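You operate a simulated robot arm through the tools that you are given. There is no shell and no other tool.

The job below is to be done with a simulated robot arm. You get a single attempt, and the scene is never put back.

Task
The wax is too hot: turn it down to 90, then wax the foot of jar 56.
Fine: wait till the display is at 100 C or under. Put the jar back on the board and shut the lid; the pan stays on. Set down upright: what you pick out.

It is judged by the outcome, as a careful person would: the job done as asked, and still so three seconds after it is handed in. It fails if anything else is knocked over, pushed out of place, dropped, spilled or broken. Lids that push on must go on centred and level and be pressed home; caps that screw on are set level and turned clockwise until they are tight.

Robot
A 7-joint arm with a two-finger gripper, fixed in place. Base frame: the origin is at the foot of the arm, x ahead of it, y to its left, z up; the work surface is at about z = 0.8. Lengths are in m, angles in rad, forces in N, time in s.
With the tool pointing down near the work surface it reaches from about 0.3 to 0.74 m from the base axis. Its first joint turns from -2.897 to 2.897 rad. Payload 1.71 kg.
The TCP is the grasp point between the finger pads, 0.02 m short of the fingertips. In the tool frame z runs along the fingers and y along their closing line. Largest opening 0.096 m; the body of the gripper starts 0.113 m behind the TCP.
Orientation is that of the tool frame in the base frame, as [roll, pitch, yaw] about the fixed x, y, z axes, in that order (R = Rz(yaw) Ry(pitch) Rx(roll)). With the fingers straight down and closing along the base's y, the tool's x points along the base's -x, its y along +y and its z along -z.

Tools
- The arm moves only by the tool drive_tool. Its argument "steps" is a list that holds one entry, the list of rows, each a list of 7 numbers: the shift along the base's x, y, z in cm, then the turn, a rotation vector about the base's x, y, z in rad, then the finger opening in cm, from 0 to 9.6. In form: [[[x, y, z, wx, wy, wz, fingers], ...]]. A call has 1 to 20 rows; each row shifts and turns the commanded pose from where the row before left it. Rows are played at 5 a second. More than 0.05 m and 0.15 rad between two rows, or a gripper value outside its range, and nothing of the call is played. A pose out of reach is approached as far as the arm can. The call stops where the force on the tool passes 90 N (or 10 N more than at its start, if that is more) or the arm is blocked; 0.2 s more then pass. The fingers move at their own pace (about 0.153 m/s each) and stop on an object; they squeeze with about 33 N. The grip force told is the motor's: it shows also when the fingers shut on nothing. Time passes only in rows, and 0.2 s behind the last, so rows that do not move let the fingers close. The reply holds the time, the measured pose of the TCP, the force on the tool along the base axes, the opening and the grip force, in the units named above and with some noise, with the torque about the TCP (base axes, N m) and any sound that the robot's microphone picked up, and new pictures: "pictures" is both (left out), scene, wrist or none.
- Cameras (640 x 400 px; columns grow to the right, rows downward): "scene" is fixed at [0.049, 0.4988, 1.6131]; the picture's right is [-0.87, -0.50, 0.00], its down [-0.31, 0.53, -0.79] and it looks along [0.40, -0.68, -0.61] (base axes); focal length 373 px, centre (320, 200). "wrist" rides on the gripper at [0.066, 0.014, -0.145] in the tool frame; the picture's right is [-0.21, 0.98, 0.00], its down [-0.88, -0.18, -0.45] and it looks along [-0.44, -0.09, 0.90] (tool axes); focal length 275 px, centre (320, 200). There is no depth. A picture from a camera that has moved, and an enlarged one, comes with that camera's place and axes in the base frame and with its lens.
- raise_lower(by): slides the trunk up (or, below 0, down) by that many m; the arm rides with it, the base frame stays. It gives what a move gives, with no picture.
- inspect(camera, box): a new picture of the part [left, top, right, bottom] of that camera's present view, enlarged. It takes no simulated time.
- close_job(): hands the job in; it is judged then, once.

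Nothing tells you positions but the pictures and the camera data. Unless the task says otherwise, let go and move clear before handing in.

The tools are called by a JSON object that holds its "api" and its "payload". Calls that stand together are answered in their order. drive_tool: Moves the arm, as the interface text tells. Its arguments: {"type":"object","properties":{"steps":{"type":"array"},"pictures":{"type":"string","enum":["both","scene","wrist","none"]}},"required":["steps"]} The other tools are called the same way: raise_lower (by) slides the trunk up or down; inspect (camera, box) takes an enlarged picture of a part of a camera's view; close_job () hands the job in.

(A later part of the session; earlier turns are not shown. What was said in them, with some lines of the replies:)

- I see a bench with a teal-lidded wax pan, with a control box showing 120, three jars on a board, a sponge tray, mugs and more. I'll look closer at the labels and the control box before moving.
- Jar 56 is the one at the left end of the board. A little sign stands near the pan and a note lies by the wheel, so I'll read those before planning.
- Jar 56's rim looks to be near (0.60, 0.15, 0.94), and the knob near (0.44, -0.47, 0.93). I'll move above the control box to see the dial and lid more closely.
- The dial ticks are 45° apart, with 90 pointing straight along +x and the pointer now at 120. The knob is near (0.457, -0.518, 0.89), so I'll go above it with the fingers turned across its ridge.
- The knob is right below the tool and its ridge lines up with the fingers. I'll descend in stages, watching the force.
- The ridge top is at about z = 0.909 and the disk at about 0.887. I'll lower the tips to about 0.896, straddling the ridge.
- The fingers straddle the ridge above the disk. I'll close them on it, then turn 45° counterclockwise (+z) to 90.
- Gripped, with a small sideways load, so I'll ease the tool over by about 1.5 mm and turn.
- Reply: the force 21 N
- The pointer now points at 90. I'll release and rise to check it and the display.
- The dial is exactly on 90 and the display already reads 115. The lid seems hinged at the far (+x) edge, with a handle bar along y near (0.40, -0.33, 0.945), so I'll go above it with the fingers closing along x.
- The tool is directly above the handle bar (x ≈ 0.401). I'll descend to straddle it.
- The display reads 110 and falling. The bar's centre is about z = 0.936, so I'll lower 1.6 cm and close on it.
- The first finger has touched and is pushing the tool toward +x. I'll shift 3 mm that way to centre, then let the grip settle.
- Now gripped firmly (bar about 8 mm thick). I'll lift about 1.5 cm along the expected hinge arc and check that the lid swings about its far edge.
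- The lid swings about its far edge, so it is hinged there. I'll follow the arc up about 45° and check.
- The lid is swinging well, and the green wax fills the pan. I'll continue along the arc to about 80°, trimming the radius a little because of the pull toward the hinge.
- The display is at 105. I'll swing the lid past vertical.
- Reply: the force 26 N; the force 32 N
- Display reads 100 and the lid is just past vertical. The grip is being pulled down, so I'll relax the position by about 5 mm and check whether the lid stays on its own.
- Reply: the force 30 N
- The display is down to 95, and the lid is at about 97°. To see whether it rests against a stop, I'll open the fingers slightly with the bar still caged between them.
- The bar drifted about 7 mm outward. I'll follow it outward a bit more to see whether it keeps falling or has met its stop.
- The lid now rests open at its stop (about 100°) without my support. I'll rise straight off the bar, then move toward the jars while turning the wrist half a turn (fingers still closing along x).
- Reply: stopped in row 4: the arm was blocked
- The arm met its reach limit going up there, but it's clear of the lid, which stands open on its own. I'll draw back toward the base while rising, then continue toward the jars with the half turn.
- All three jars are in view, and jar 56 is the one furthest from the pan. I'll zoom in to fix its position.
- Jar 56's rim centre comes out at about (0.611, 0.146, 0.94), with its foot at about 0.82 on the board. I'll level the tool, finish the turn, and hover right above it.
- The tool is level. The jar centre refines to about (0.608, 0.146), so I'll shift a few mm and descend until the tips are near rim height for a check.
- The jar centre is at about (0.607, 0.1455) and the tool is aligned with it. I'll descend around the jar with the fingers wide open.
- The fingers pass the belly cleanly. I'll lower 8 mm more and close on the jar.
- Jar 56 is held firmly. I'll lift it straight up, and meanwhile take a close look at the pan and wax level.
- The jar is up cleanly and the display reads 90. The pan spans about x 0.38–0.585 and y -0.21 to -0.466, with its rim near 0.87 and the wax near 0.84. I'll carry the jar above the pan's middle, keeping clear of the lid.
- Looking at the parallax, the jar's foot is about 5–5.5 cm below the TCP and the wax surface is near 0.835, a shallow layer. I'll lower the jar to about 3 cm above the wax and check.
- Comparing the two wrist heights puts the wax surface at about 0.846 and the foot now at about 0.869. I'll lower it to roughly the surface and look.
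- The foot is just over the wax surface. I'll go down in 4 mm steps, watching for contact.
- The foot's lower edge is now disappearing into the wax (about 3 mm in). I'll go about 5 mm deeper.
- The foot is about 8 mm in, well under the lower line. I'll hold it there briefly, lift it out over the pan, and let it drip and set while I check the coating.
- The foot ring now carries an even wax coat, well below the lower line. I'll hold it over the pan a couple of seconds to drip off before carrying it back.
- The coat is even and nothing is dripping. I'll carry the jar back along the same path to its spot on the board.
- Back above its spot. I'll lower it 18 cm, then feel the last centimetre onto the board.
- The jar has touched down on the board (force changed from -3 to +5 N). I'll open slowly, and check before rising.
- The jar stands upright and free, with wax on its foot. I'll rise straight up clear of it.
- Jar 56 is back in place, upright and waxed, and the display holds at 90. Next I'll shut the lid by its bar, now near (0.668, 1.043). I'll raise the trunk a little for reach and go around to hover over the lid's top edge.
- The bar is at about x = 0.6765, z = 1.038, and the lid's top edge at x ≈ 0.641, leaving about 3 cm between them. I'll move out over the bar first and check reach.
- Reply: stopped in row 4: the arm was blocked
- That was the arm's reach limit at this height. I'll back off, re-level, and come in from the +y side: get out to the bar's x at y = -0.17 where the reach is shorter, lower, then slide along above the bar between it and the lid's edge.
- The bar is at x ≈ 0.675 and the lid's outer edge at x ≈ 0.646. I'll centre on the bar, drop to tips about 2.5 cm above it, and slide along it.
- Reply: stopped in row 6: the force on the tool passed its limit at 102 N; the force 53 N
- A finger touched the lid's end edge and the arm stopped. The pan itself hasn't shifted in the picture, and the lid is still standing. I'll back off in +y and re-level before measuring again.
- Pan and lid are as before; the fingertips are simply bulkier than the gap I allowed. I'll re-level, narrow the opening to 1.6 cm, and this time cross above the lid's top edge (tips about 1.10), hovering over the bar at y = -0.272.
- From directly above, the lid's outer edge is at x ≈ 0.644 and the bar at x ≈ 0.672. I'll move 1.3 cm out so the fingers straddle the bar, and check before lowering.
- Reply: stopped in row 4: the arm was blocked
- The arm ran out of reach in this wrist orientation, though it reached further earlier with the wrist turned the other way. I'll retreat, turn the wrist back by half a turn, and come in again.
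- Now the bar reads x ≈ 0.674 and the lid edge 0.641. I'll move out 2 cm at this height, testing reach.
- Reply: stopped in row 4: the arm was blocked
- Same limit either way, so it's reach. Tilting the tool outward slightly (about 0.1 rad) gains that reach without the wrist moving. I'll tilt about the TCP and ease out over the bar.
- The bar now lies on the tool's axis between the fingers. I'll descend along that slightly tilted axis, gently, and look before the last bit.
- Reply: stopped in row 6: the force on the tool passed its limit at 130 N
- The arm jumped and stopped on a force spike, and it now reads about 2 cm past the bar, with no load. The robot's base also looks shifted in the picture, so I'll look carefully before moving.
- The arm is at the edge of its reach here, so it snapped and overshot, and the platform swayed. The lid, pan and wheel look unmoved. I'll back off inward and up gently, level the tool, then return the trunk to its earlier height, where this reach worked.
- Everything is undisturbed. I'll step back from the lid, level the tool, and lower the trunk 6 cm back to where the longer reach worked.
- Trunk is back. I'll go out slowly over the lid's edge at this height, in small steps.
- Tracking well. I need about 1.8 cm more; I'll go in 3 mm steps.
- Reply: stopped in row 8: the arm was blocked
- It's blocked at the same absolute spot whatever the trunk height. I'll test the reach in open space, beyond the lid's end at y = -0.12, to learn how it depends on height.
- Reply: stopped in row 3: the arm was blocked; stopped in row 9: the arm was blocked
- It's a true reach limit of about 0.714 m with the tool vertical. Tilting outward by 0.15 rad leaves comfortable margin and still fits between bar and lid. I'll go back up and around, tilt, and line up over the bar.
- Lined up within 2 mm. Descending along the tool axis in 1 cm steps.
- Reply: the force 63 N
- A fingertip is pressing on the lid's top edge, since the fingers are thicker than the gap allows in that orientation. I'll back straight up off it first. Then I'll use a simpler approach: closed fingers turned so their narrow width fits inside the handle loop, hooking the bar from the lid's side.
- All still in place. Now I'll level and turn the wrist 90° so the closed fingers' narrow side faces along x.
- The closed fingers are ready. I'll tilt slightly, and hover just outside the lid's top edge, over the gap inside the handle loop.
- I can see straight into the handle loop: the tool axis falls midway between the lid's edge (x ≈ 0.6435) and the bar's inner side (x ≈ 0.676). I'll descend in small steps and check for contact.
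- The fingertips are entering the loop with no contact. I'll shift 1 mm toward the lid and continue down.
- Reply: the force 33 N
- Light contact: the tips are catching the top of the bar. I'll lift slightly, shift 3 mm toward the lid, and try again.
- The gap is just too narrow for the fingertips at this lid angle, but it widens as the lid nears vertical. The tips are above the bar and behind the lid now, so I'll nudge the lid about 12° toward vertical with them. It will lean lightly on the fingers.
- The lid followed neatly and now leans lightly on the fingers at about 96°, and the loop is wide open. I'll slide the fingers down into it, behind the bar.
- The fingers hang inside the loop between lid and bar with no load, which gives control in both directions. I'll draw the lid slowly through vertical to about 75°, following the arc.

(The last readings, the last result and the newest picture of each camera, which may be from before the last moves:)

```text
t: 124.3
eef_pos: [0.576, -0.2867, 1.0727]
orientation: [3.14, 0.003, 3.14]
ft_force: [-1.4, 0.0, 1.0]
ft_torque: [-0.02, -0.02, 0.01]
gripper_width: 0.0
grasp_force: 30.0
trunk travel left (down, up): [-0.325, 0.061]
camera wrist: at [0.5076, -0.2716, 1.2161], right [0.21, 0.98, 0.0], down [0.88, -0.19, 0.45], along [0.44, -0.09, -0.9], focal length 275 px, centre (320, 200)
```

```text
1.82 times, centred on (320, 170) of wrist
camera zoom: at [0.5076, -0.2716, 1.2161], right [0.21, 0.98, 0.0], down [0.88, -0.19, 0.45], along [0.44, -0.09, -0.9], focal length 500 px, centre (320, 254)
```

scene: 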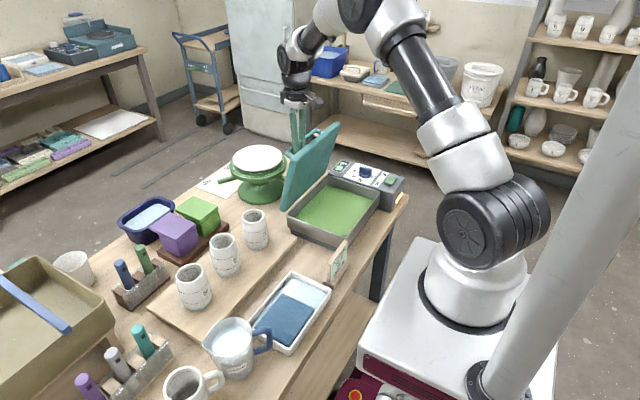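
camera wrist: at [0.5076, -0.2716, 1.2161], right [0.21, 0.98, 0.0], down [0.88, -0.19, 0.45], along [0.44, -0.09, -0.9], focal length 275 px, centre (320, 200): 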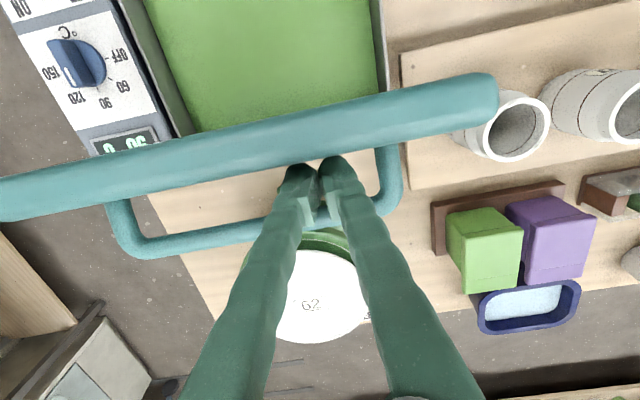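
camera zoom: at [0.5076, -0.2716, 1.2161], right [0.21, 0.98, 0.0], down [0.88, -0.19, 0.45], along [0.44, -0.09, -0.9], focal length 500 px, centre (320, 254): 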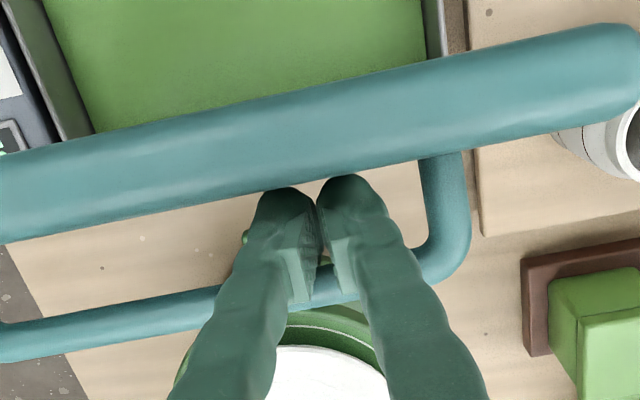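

The hook works: the lid now leans on the fingers through the bar, with only 1.4 N. I'll continue lowering along the arc to about 50°.

{"api": "drive_tool", "payload": {"steps": [[[-0.85, 0, 0.1, 0, 0, 0, 0.0], [-0.85, 0, 0.05, 0, 0, 0, 0.0], [-0.8, 0, 0.0, 0, 0, 0, 0.0], [-0.76, 0, -0.04, 0, 0, 0, 0.0], [-0.77, 0, -0.1, 0, 0, 0, 0.0], [-0.77, 0, -0.1, 0, 0, 0, 0.0], [-0.77, 0, -0.16, 0, 0, 0, 0.0], [-0.76, 0, -0.16, 0, 0, 0, 0.0], [-0.75, 0, -0.23, 0, 0, 0, 0.0], [-0.74, 0, -0.23, 0, 0, 0, 0.0], [-0.72, 0, -0.3, 0, 0, 0, 0.0], [-0.72, 0, -0.3, 0, 0, 0, 0.0], [0, 0, 0, 0, 0, 0, 0.0]]]}}

{"api": "inspect", "payload": {"camera": "scene", "box": [240, 100, 400, 240]}}

{"api": "inspect", "payload": {"camera": "wrist", "box": [200, 60, 440, 280]}}

```text
t: 127.1
eef_pos: [0.482, -0.2854, 1.0556]
orientation: [3.14, 0.002, -3.141]
ft_force: [-2.3, 0.3, -0.6]
ft_torque: [-0.01, 0.04, 0.02]
gripper_width: 0.0
grasp_force: 29.6
trunk travel left (down, up): [-0.325, 0.061]
camera wrist: at [0.4146, -0.271, 1.201], right [0.21, 0.98, 0.0], down [0.88, -0.19, 0.45], along [0.44, -0.09, -0.9], focal length 275 px, centre (320, 200)
```

scene: 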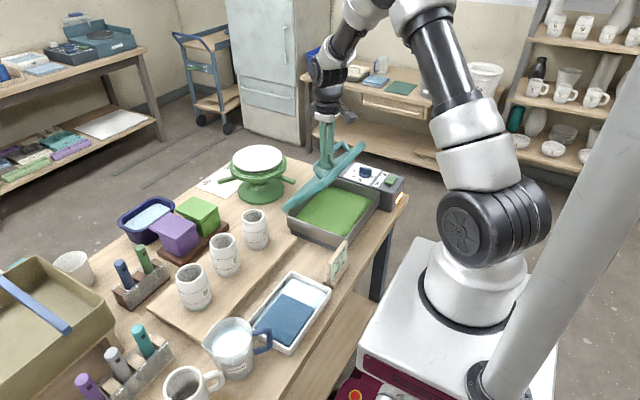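
wrist: 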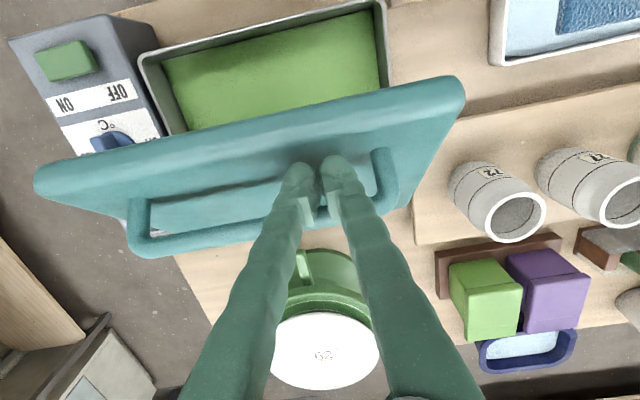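

```text
2.86 times, centred on (320, 170) of scene
camera zoom: at [0.049, 0.4988, 1.6131], right [-0.87, -0.5, 0.0], down [-0.31, 0.53, -0.79], along [0.4, -0.68, -0.61], focal length 1065 px, centre (320, 286)
```

zoom: 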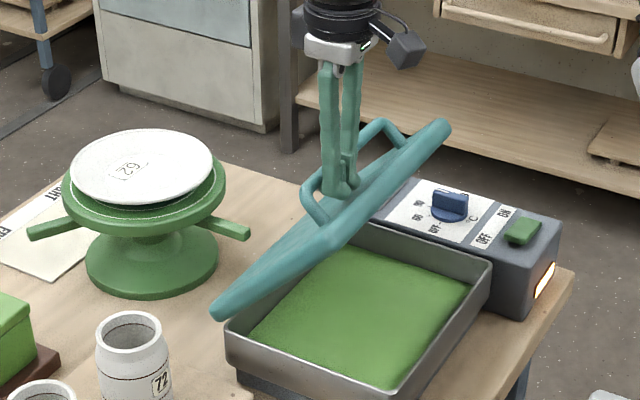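

```text
1.82 times, centred on (320, 170) of wrist
camera zoom: at [0.4146, -0.271, 1.201], right [0.21, 0.98, 0.0], down [0.88, -0.19, 0.45], along [0.44, -0.09, -0.9], focal length 500 px, centre (320, 254)
```

zoom: 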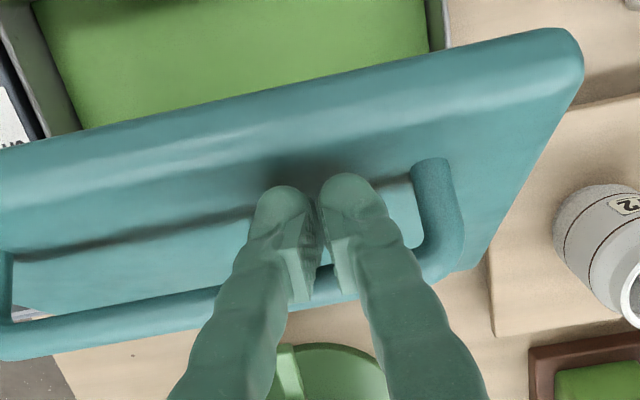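

The lid is at about 48° and the fingers carry just 2.3 N. I'll continue down the arc to about 20°.

{"api": "drive_tool", "payload": {"steps": [[[-0.62, 0, -0.28, 0, 0, 0, 0.0], [-0.62, 0, -0.28, 0, 0, 0, 0.0], [-0.66, 0, -0.41, 0, 0, 0, 0.0], [-0.66, 0, -0.41, 0, 0, 0, 0.0], [-0.62, 0, -0.47, 0, 0, 0, 0.0], [-0.62, 0, -0.47, 0, 0, 0, 0.0], [-0.58, 0, -0.53, 0, 0, 0, 0.0], [-0.57, 0, -0.53, 0, 0, 0, 0.0], [-0.53, 0, -0.57, 0, 0, 0, 0.0], [-0.53, 0, -0.57, 0, 0, 0, 0.0], [-0.48, 0, -0.61, 0, 0, 0, 0.0], [-0.47, 0, -0.62, 0, 0, 0, 0.0], [0, 0, 0, 0, 0, 0, 0.0]]]}}

{"api": "inspect", "payload": {"camera": "scene", "box": [250, 120, 410, 260]}}

{"api": "inspect", "payload": {"camera": "wrist", "box": [200, 60, 440, 280]}}

```text
t: 129.9
eef_pos: [0.413, -0.2855, 0.9984]
orientation: [3.138, 0.002, 3.139]
ft_force: [-2.7, -0.2, -1.6]
ft_torque: [-0.04, 0.05, -0.03]
gripper_width: 0.0
grasp_force: 29.3
trunk travel left (down, up): [-0.325, 0.061]
camera wrist: at [0.3451, -0.2709, 1.143], right [0.21, 0.98, 0.0], down [0.88, -0.19, 0.45], along [0.44, -0.09, -0.9], focal length 275 px, centre (320, 200)
```

scene: 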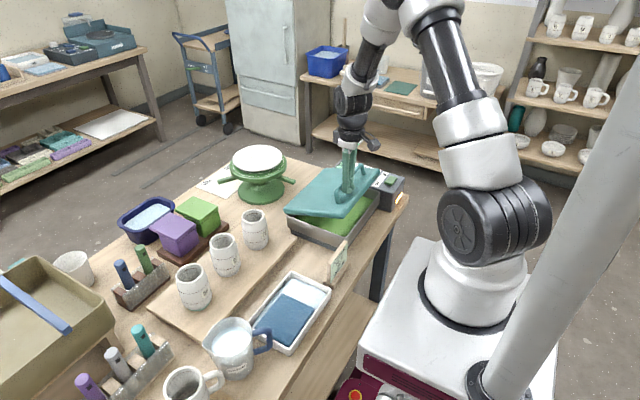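
wrist: 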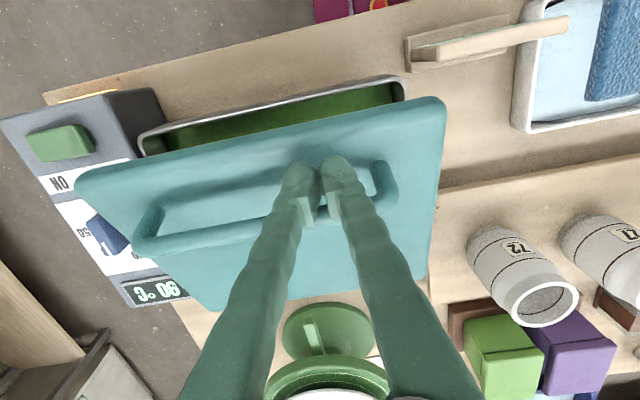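

```text
2.86 times, centred on (330, 190) of scene
camera zoom: at [0.049, 0.4988, 1.6131], right [-0.87, -0.5, 0.0], down [-0.31, 0.53, -0.79], along [0.4, -0.68, -0.61], focal length 1065 px, centre (291, 229)
```

zoom: 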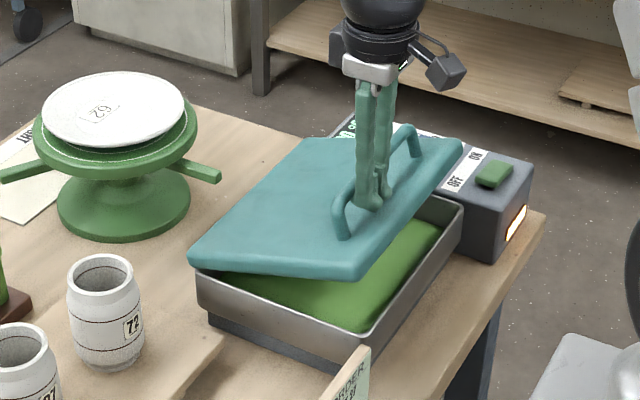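

```text
1.82 times, centred on (320, 170) of wrist
camera zoom: at [0.3451, -0.2709, 1.143], right [0.21, 0.98, 0.0], down [0.88, -0.19, 0.45], along [0.44, -0.09, -0.9], focal length 500 px, centre (320, 254)
```

zoom: 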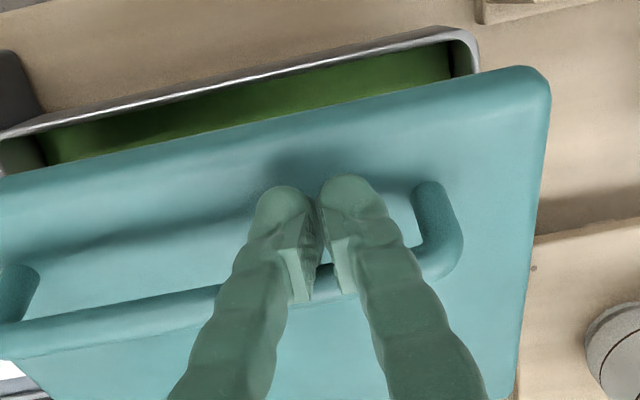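

The lid is at about 20°. I'll lower the last part slowly until it rests on the pan.

{"api": "drive_tool", "payload": {"steps": [[[-0.42, 0, -0.65, 0, 0, 0, 0.0], [-0.42, 0, -0.66, 0, 0, 0, 0.0], [-0.37, 0, -0.69, 0, 0, 0, 0.0], [-0.36, 0, -0.69, 0, 0, 0, 0.0], [-0.3, 0, -0.71, 0, 0, 0, 0.0], [-0.3, 0, -0.72, 0, 0, 0, 0.0], [-0.26, 0, -0.5, 0, 0, 0, 0.0], [-0.22, 0, -0.4, 0, 0, 0, 0.0], [-0.2, 0, -0.3, 0, 0, 0, 0.0], [-0.2, 0, -0.2, 0, 0, 0, 0.0], [0, 0, 0, 0, 0, 0, 0.0]]]}}

{"api": "inspect", "payload": {"camera": "scene", "box": [250, 120, 410, 260]}}

{"api": "inspect", "payload": {"camera": "wrist", "box": [200, 60, 440, 280]}}

```text
t: 132.3
eef_pos: [0.3834, -0.2876, 0.9451]
orientation: [3.141, 0.002, 3.141]
ft_force: [0.6, -0.8, -0.3]
ft_torque: [-0.03, -0.04, -0.01]
gripper_width: 0.0003
grasp_force: 29.3
trunk travel left (down, up): [-0.325, 0.061]
camera wrist: at [0.3151, -0.2714, 1.0895], right [0.21, 0.98, 0.0], down [0.88, -0.19, 0.45], along [0.44, -0.09, -0.9], focal length 275 px, centre (320, 200)
```

scene: 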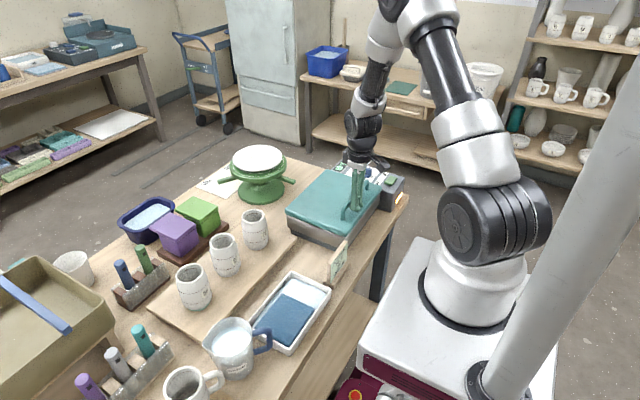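
wrist: 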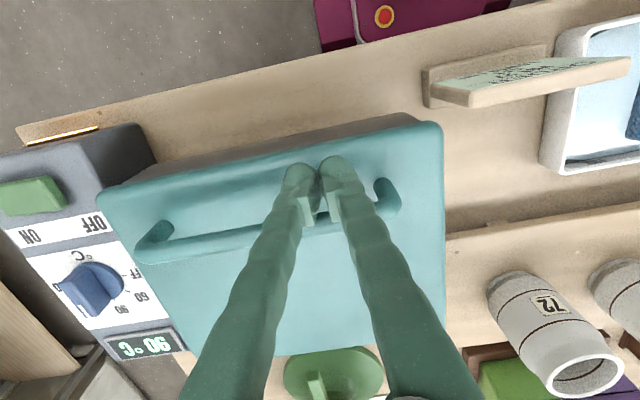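

```text
2.86 times, centred on (330, 190) of scene
camera zoom: at [0.049, 0.4988, 1.6131], right [-0.87, -0.5, 0.0], down [-0.31, 0.53, -0.79], along [0.4, -0.68, -0.61], focal length 1065 px, centre (291, 229)
```

zoom: 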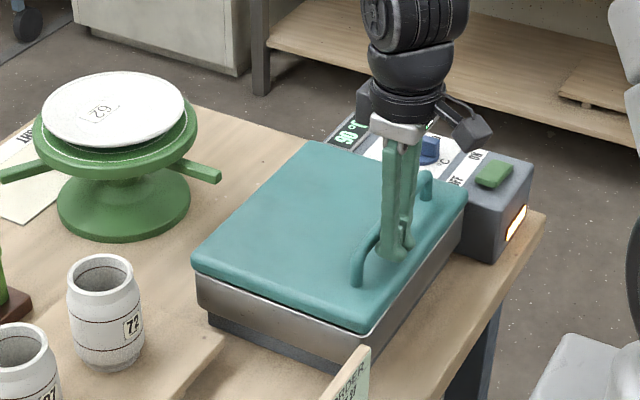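

```text
1.82 times, centred on (320, 170) of wrist
camera zoom: at [0.3151, -0.2714, 1.0895], right [0.21, 0.98, 0.0], down [0.88, -0.19, 0.45], along [0.44, -0.09, -0.9], focal length 500 px, centre (320, 254)
```

zoom: 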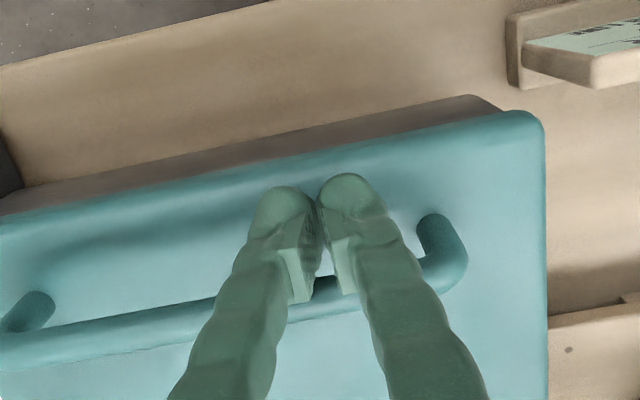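

The lid is down on the pan with no load. I'll ease off the bar, rise, and check everything.

{"api": "drive_tool", "payload": {"steps": [[[-0.6, 0, 0, 0, 0, 0, 0.0], [0, 0, 1.5, 0, 0, 0, 0.0], [0, 0, 3, 0, 0, 0, 0.0], [0, 0, 4, 0, 0, 0, 0.0], [0, 0, 4, 0, 0, 0, 0.0], [0, 2, 4, 0, 0, 0, 0.0], [0, 3, 3, 0, 0, 0, 0.0], [0, 3, 0, 0, 0, 0, 2.0], [0, 3, 0, 0, 0, 0, 4.0], [0, 0, 0, 0, 0, 0, 4.0]]]}}

{"api": "inspect", "payload": {"camera": "scene", "box": [280, 140, 420, 260]}}

{"api": "inspect", "payload": {"camera": "scene", "box": [140, 200, 280, 330]}}

{"api": "inspect", "payload": {"camera": "scene", "box": [0, 180, 340, 400]}}

```text
t: 134.5
eef_pos: [0.3772, -0.1783, 1.1404]
orientation: [3.14, 0.002, 3.14]
ft_force: [-0.1, 0.2, -0.3]
ft_torque: [0.0, 0.02, -0.04]
gripper_width: 0.0401
grasp_force: 0.0
trunk travel left (down, up): [-0.325, 0.061]
camera wrist: at [0.3098, -0.1632, 1.2837], right [0.21, 0.98, 0.0], down [0.88, -0.19, 0.45], along [0.44, -0.09, -0.9], focal length 275 px, centre (320, 200)
```

scene: 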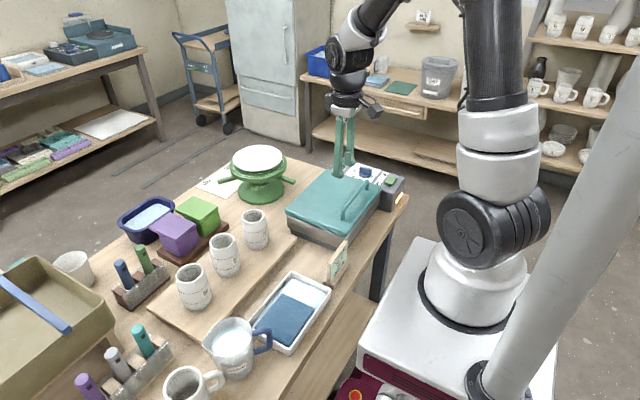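
wrist: 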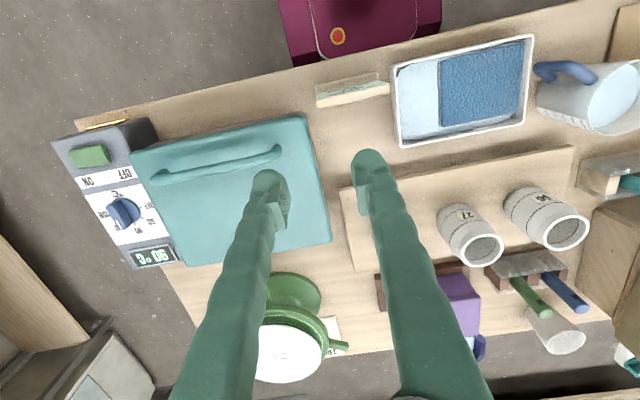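

```text
3.33 times, centred on (350, 200) of scene
camera zoom: at [0.049, 0.4988, 1.6131], right [-0.87, -0.5, 0.0], down [-0.31, 0.53, -0.79], along [0.4, -0.68, -0.61], focal length 1243 px, centre (220, 200)
```

zoom: 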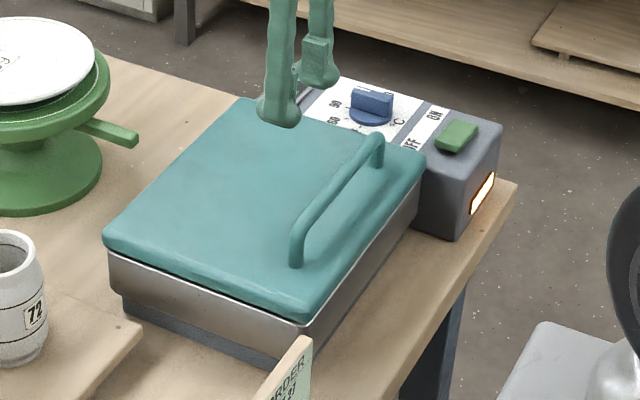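

```text
3.08 times, centred on (210, 265) of scene
camera zoom: at [0.049, 0.4988, 1.6131], right [-0.87, -0.5, 0.0], down [-0.31, 0.53, -0.79], along [0.4, -0.68, -0.61], focal length 1147 px, centre (658, 0)
```

zoom: 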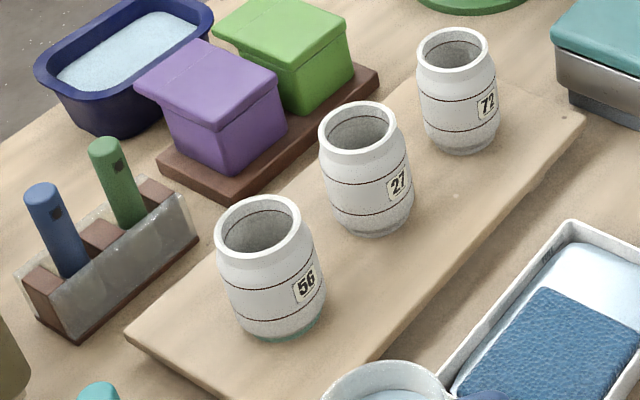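

```text
1.82 times, centred on (170, 290) of scene
camera zoom: at [0.049, 0.4988, 1.6131], right [-0.87, -0.5, 0.0], down [-0.31, 0.53, -0.79], along [0.4, -0.68, -0.61], focal length 678 px, centre (593, 36)
```

zoom: 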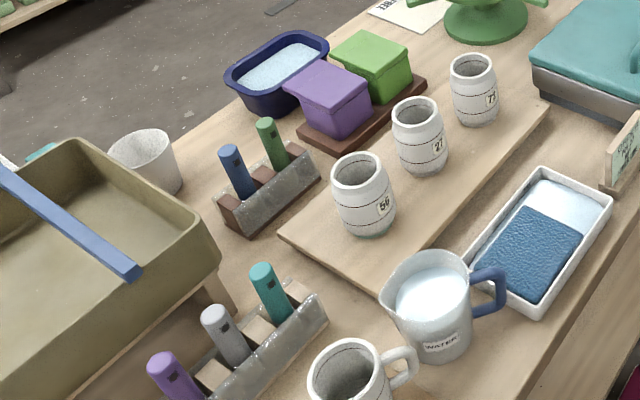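

{"api": "inspect", "payload": {"camera": "wrist", "box": [50, 100, 200, 280]}}

{"api": "inspect", "payload": {"camera": "wrist", "box": [430, 160, 610, 280]}}

{"api": "inspect", "payload": {"camera": "scene", "box": [165, 250, 225, 320]}}

```text
2.22 times, centred on (125, 190) of wrist
camera zoom: at [0.3098, -0.1632, 1.2837], right [0.21, 0.98, 0.0], down [0.88, -0.19, 0.45], along [0.44, -0.09, -0.9], focal length 612 px, centre (753, 222)
```

zoom: 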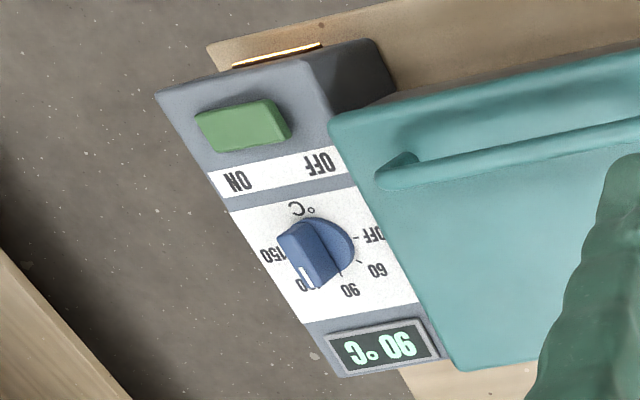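

```text
3.33 times, centred on (520, 220) of wrist
camera zoom: at [0.3098, -0.1632, 1.2837], right [0.21, 0.98, 0.0], down [0.88, -0.19, 0.45], along [0.44, -0.09, -0.9], focal length 918 px, centre (-347, 133)
```

zoom: 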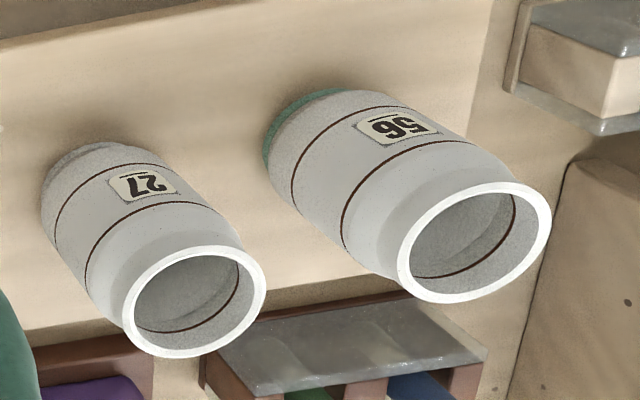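

```text
5.71 times, centred on (195, 285) of scene
camera zoom: at [0.049, 0.4988, 1.6131], right [-0.87, -0.5, 0.0], down [-0.31, 0.53, -0.79], along [0.4, -0.68, -0.61], focal length 2130 px, centre (1034, -286)
```

zoom: 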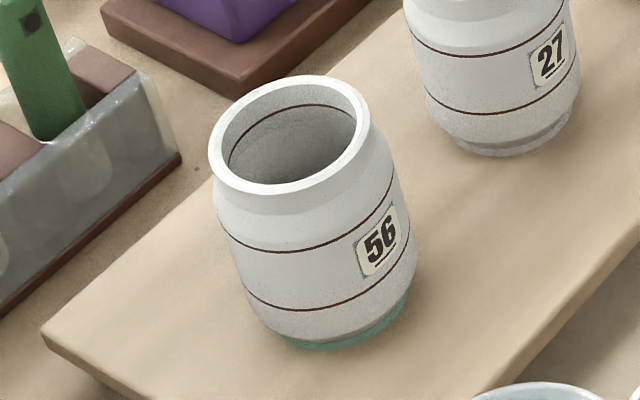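

Everything checks out: the dial is at 90, the display reads 90 °C and the pan is still on. The lid is fully shut in its original position. Jar 56 stands upright in its place on the board with its foot waxed, nothing else has moved, and the arm is clear. Handing in.

{"api": "close_job", "payload": {}}

```text
The job is handed in.
```

The job is done and handed in; I haven't been told how it was judged.

- **Heat:** The dial is turned down to 90. I waited for the display to drop below 100 before dipping. It read 90 °C for the dip and still does. The pan is still on.
- **Jar 56:** I dipped its foot about 8 mm into the wax. It came out with an even coat on the foot ring, well below the lower line. I let it drip, then set it back upright in its spot on the board.
- **Lid:** It is shut and sits exactly where it did at the start.

**Trouble closing the lid:** The open lid's handle was at the edge of the arm's reach, so closing it took several tries. Three times a finger hit the lid or its handle hard enough to register, once at over 100 N. The arm also overshot once and its base swayed. I checked the pictures after each of these: the pan, the wheel with plate 62 and the other jars hadn't moved. I then lowered the lid gently by its handle.
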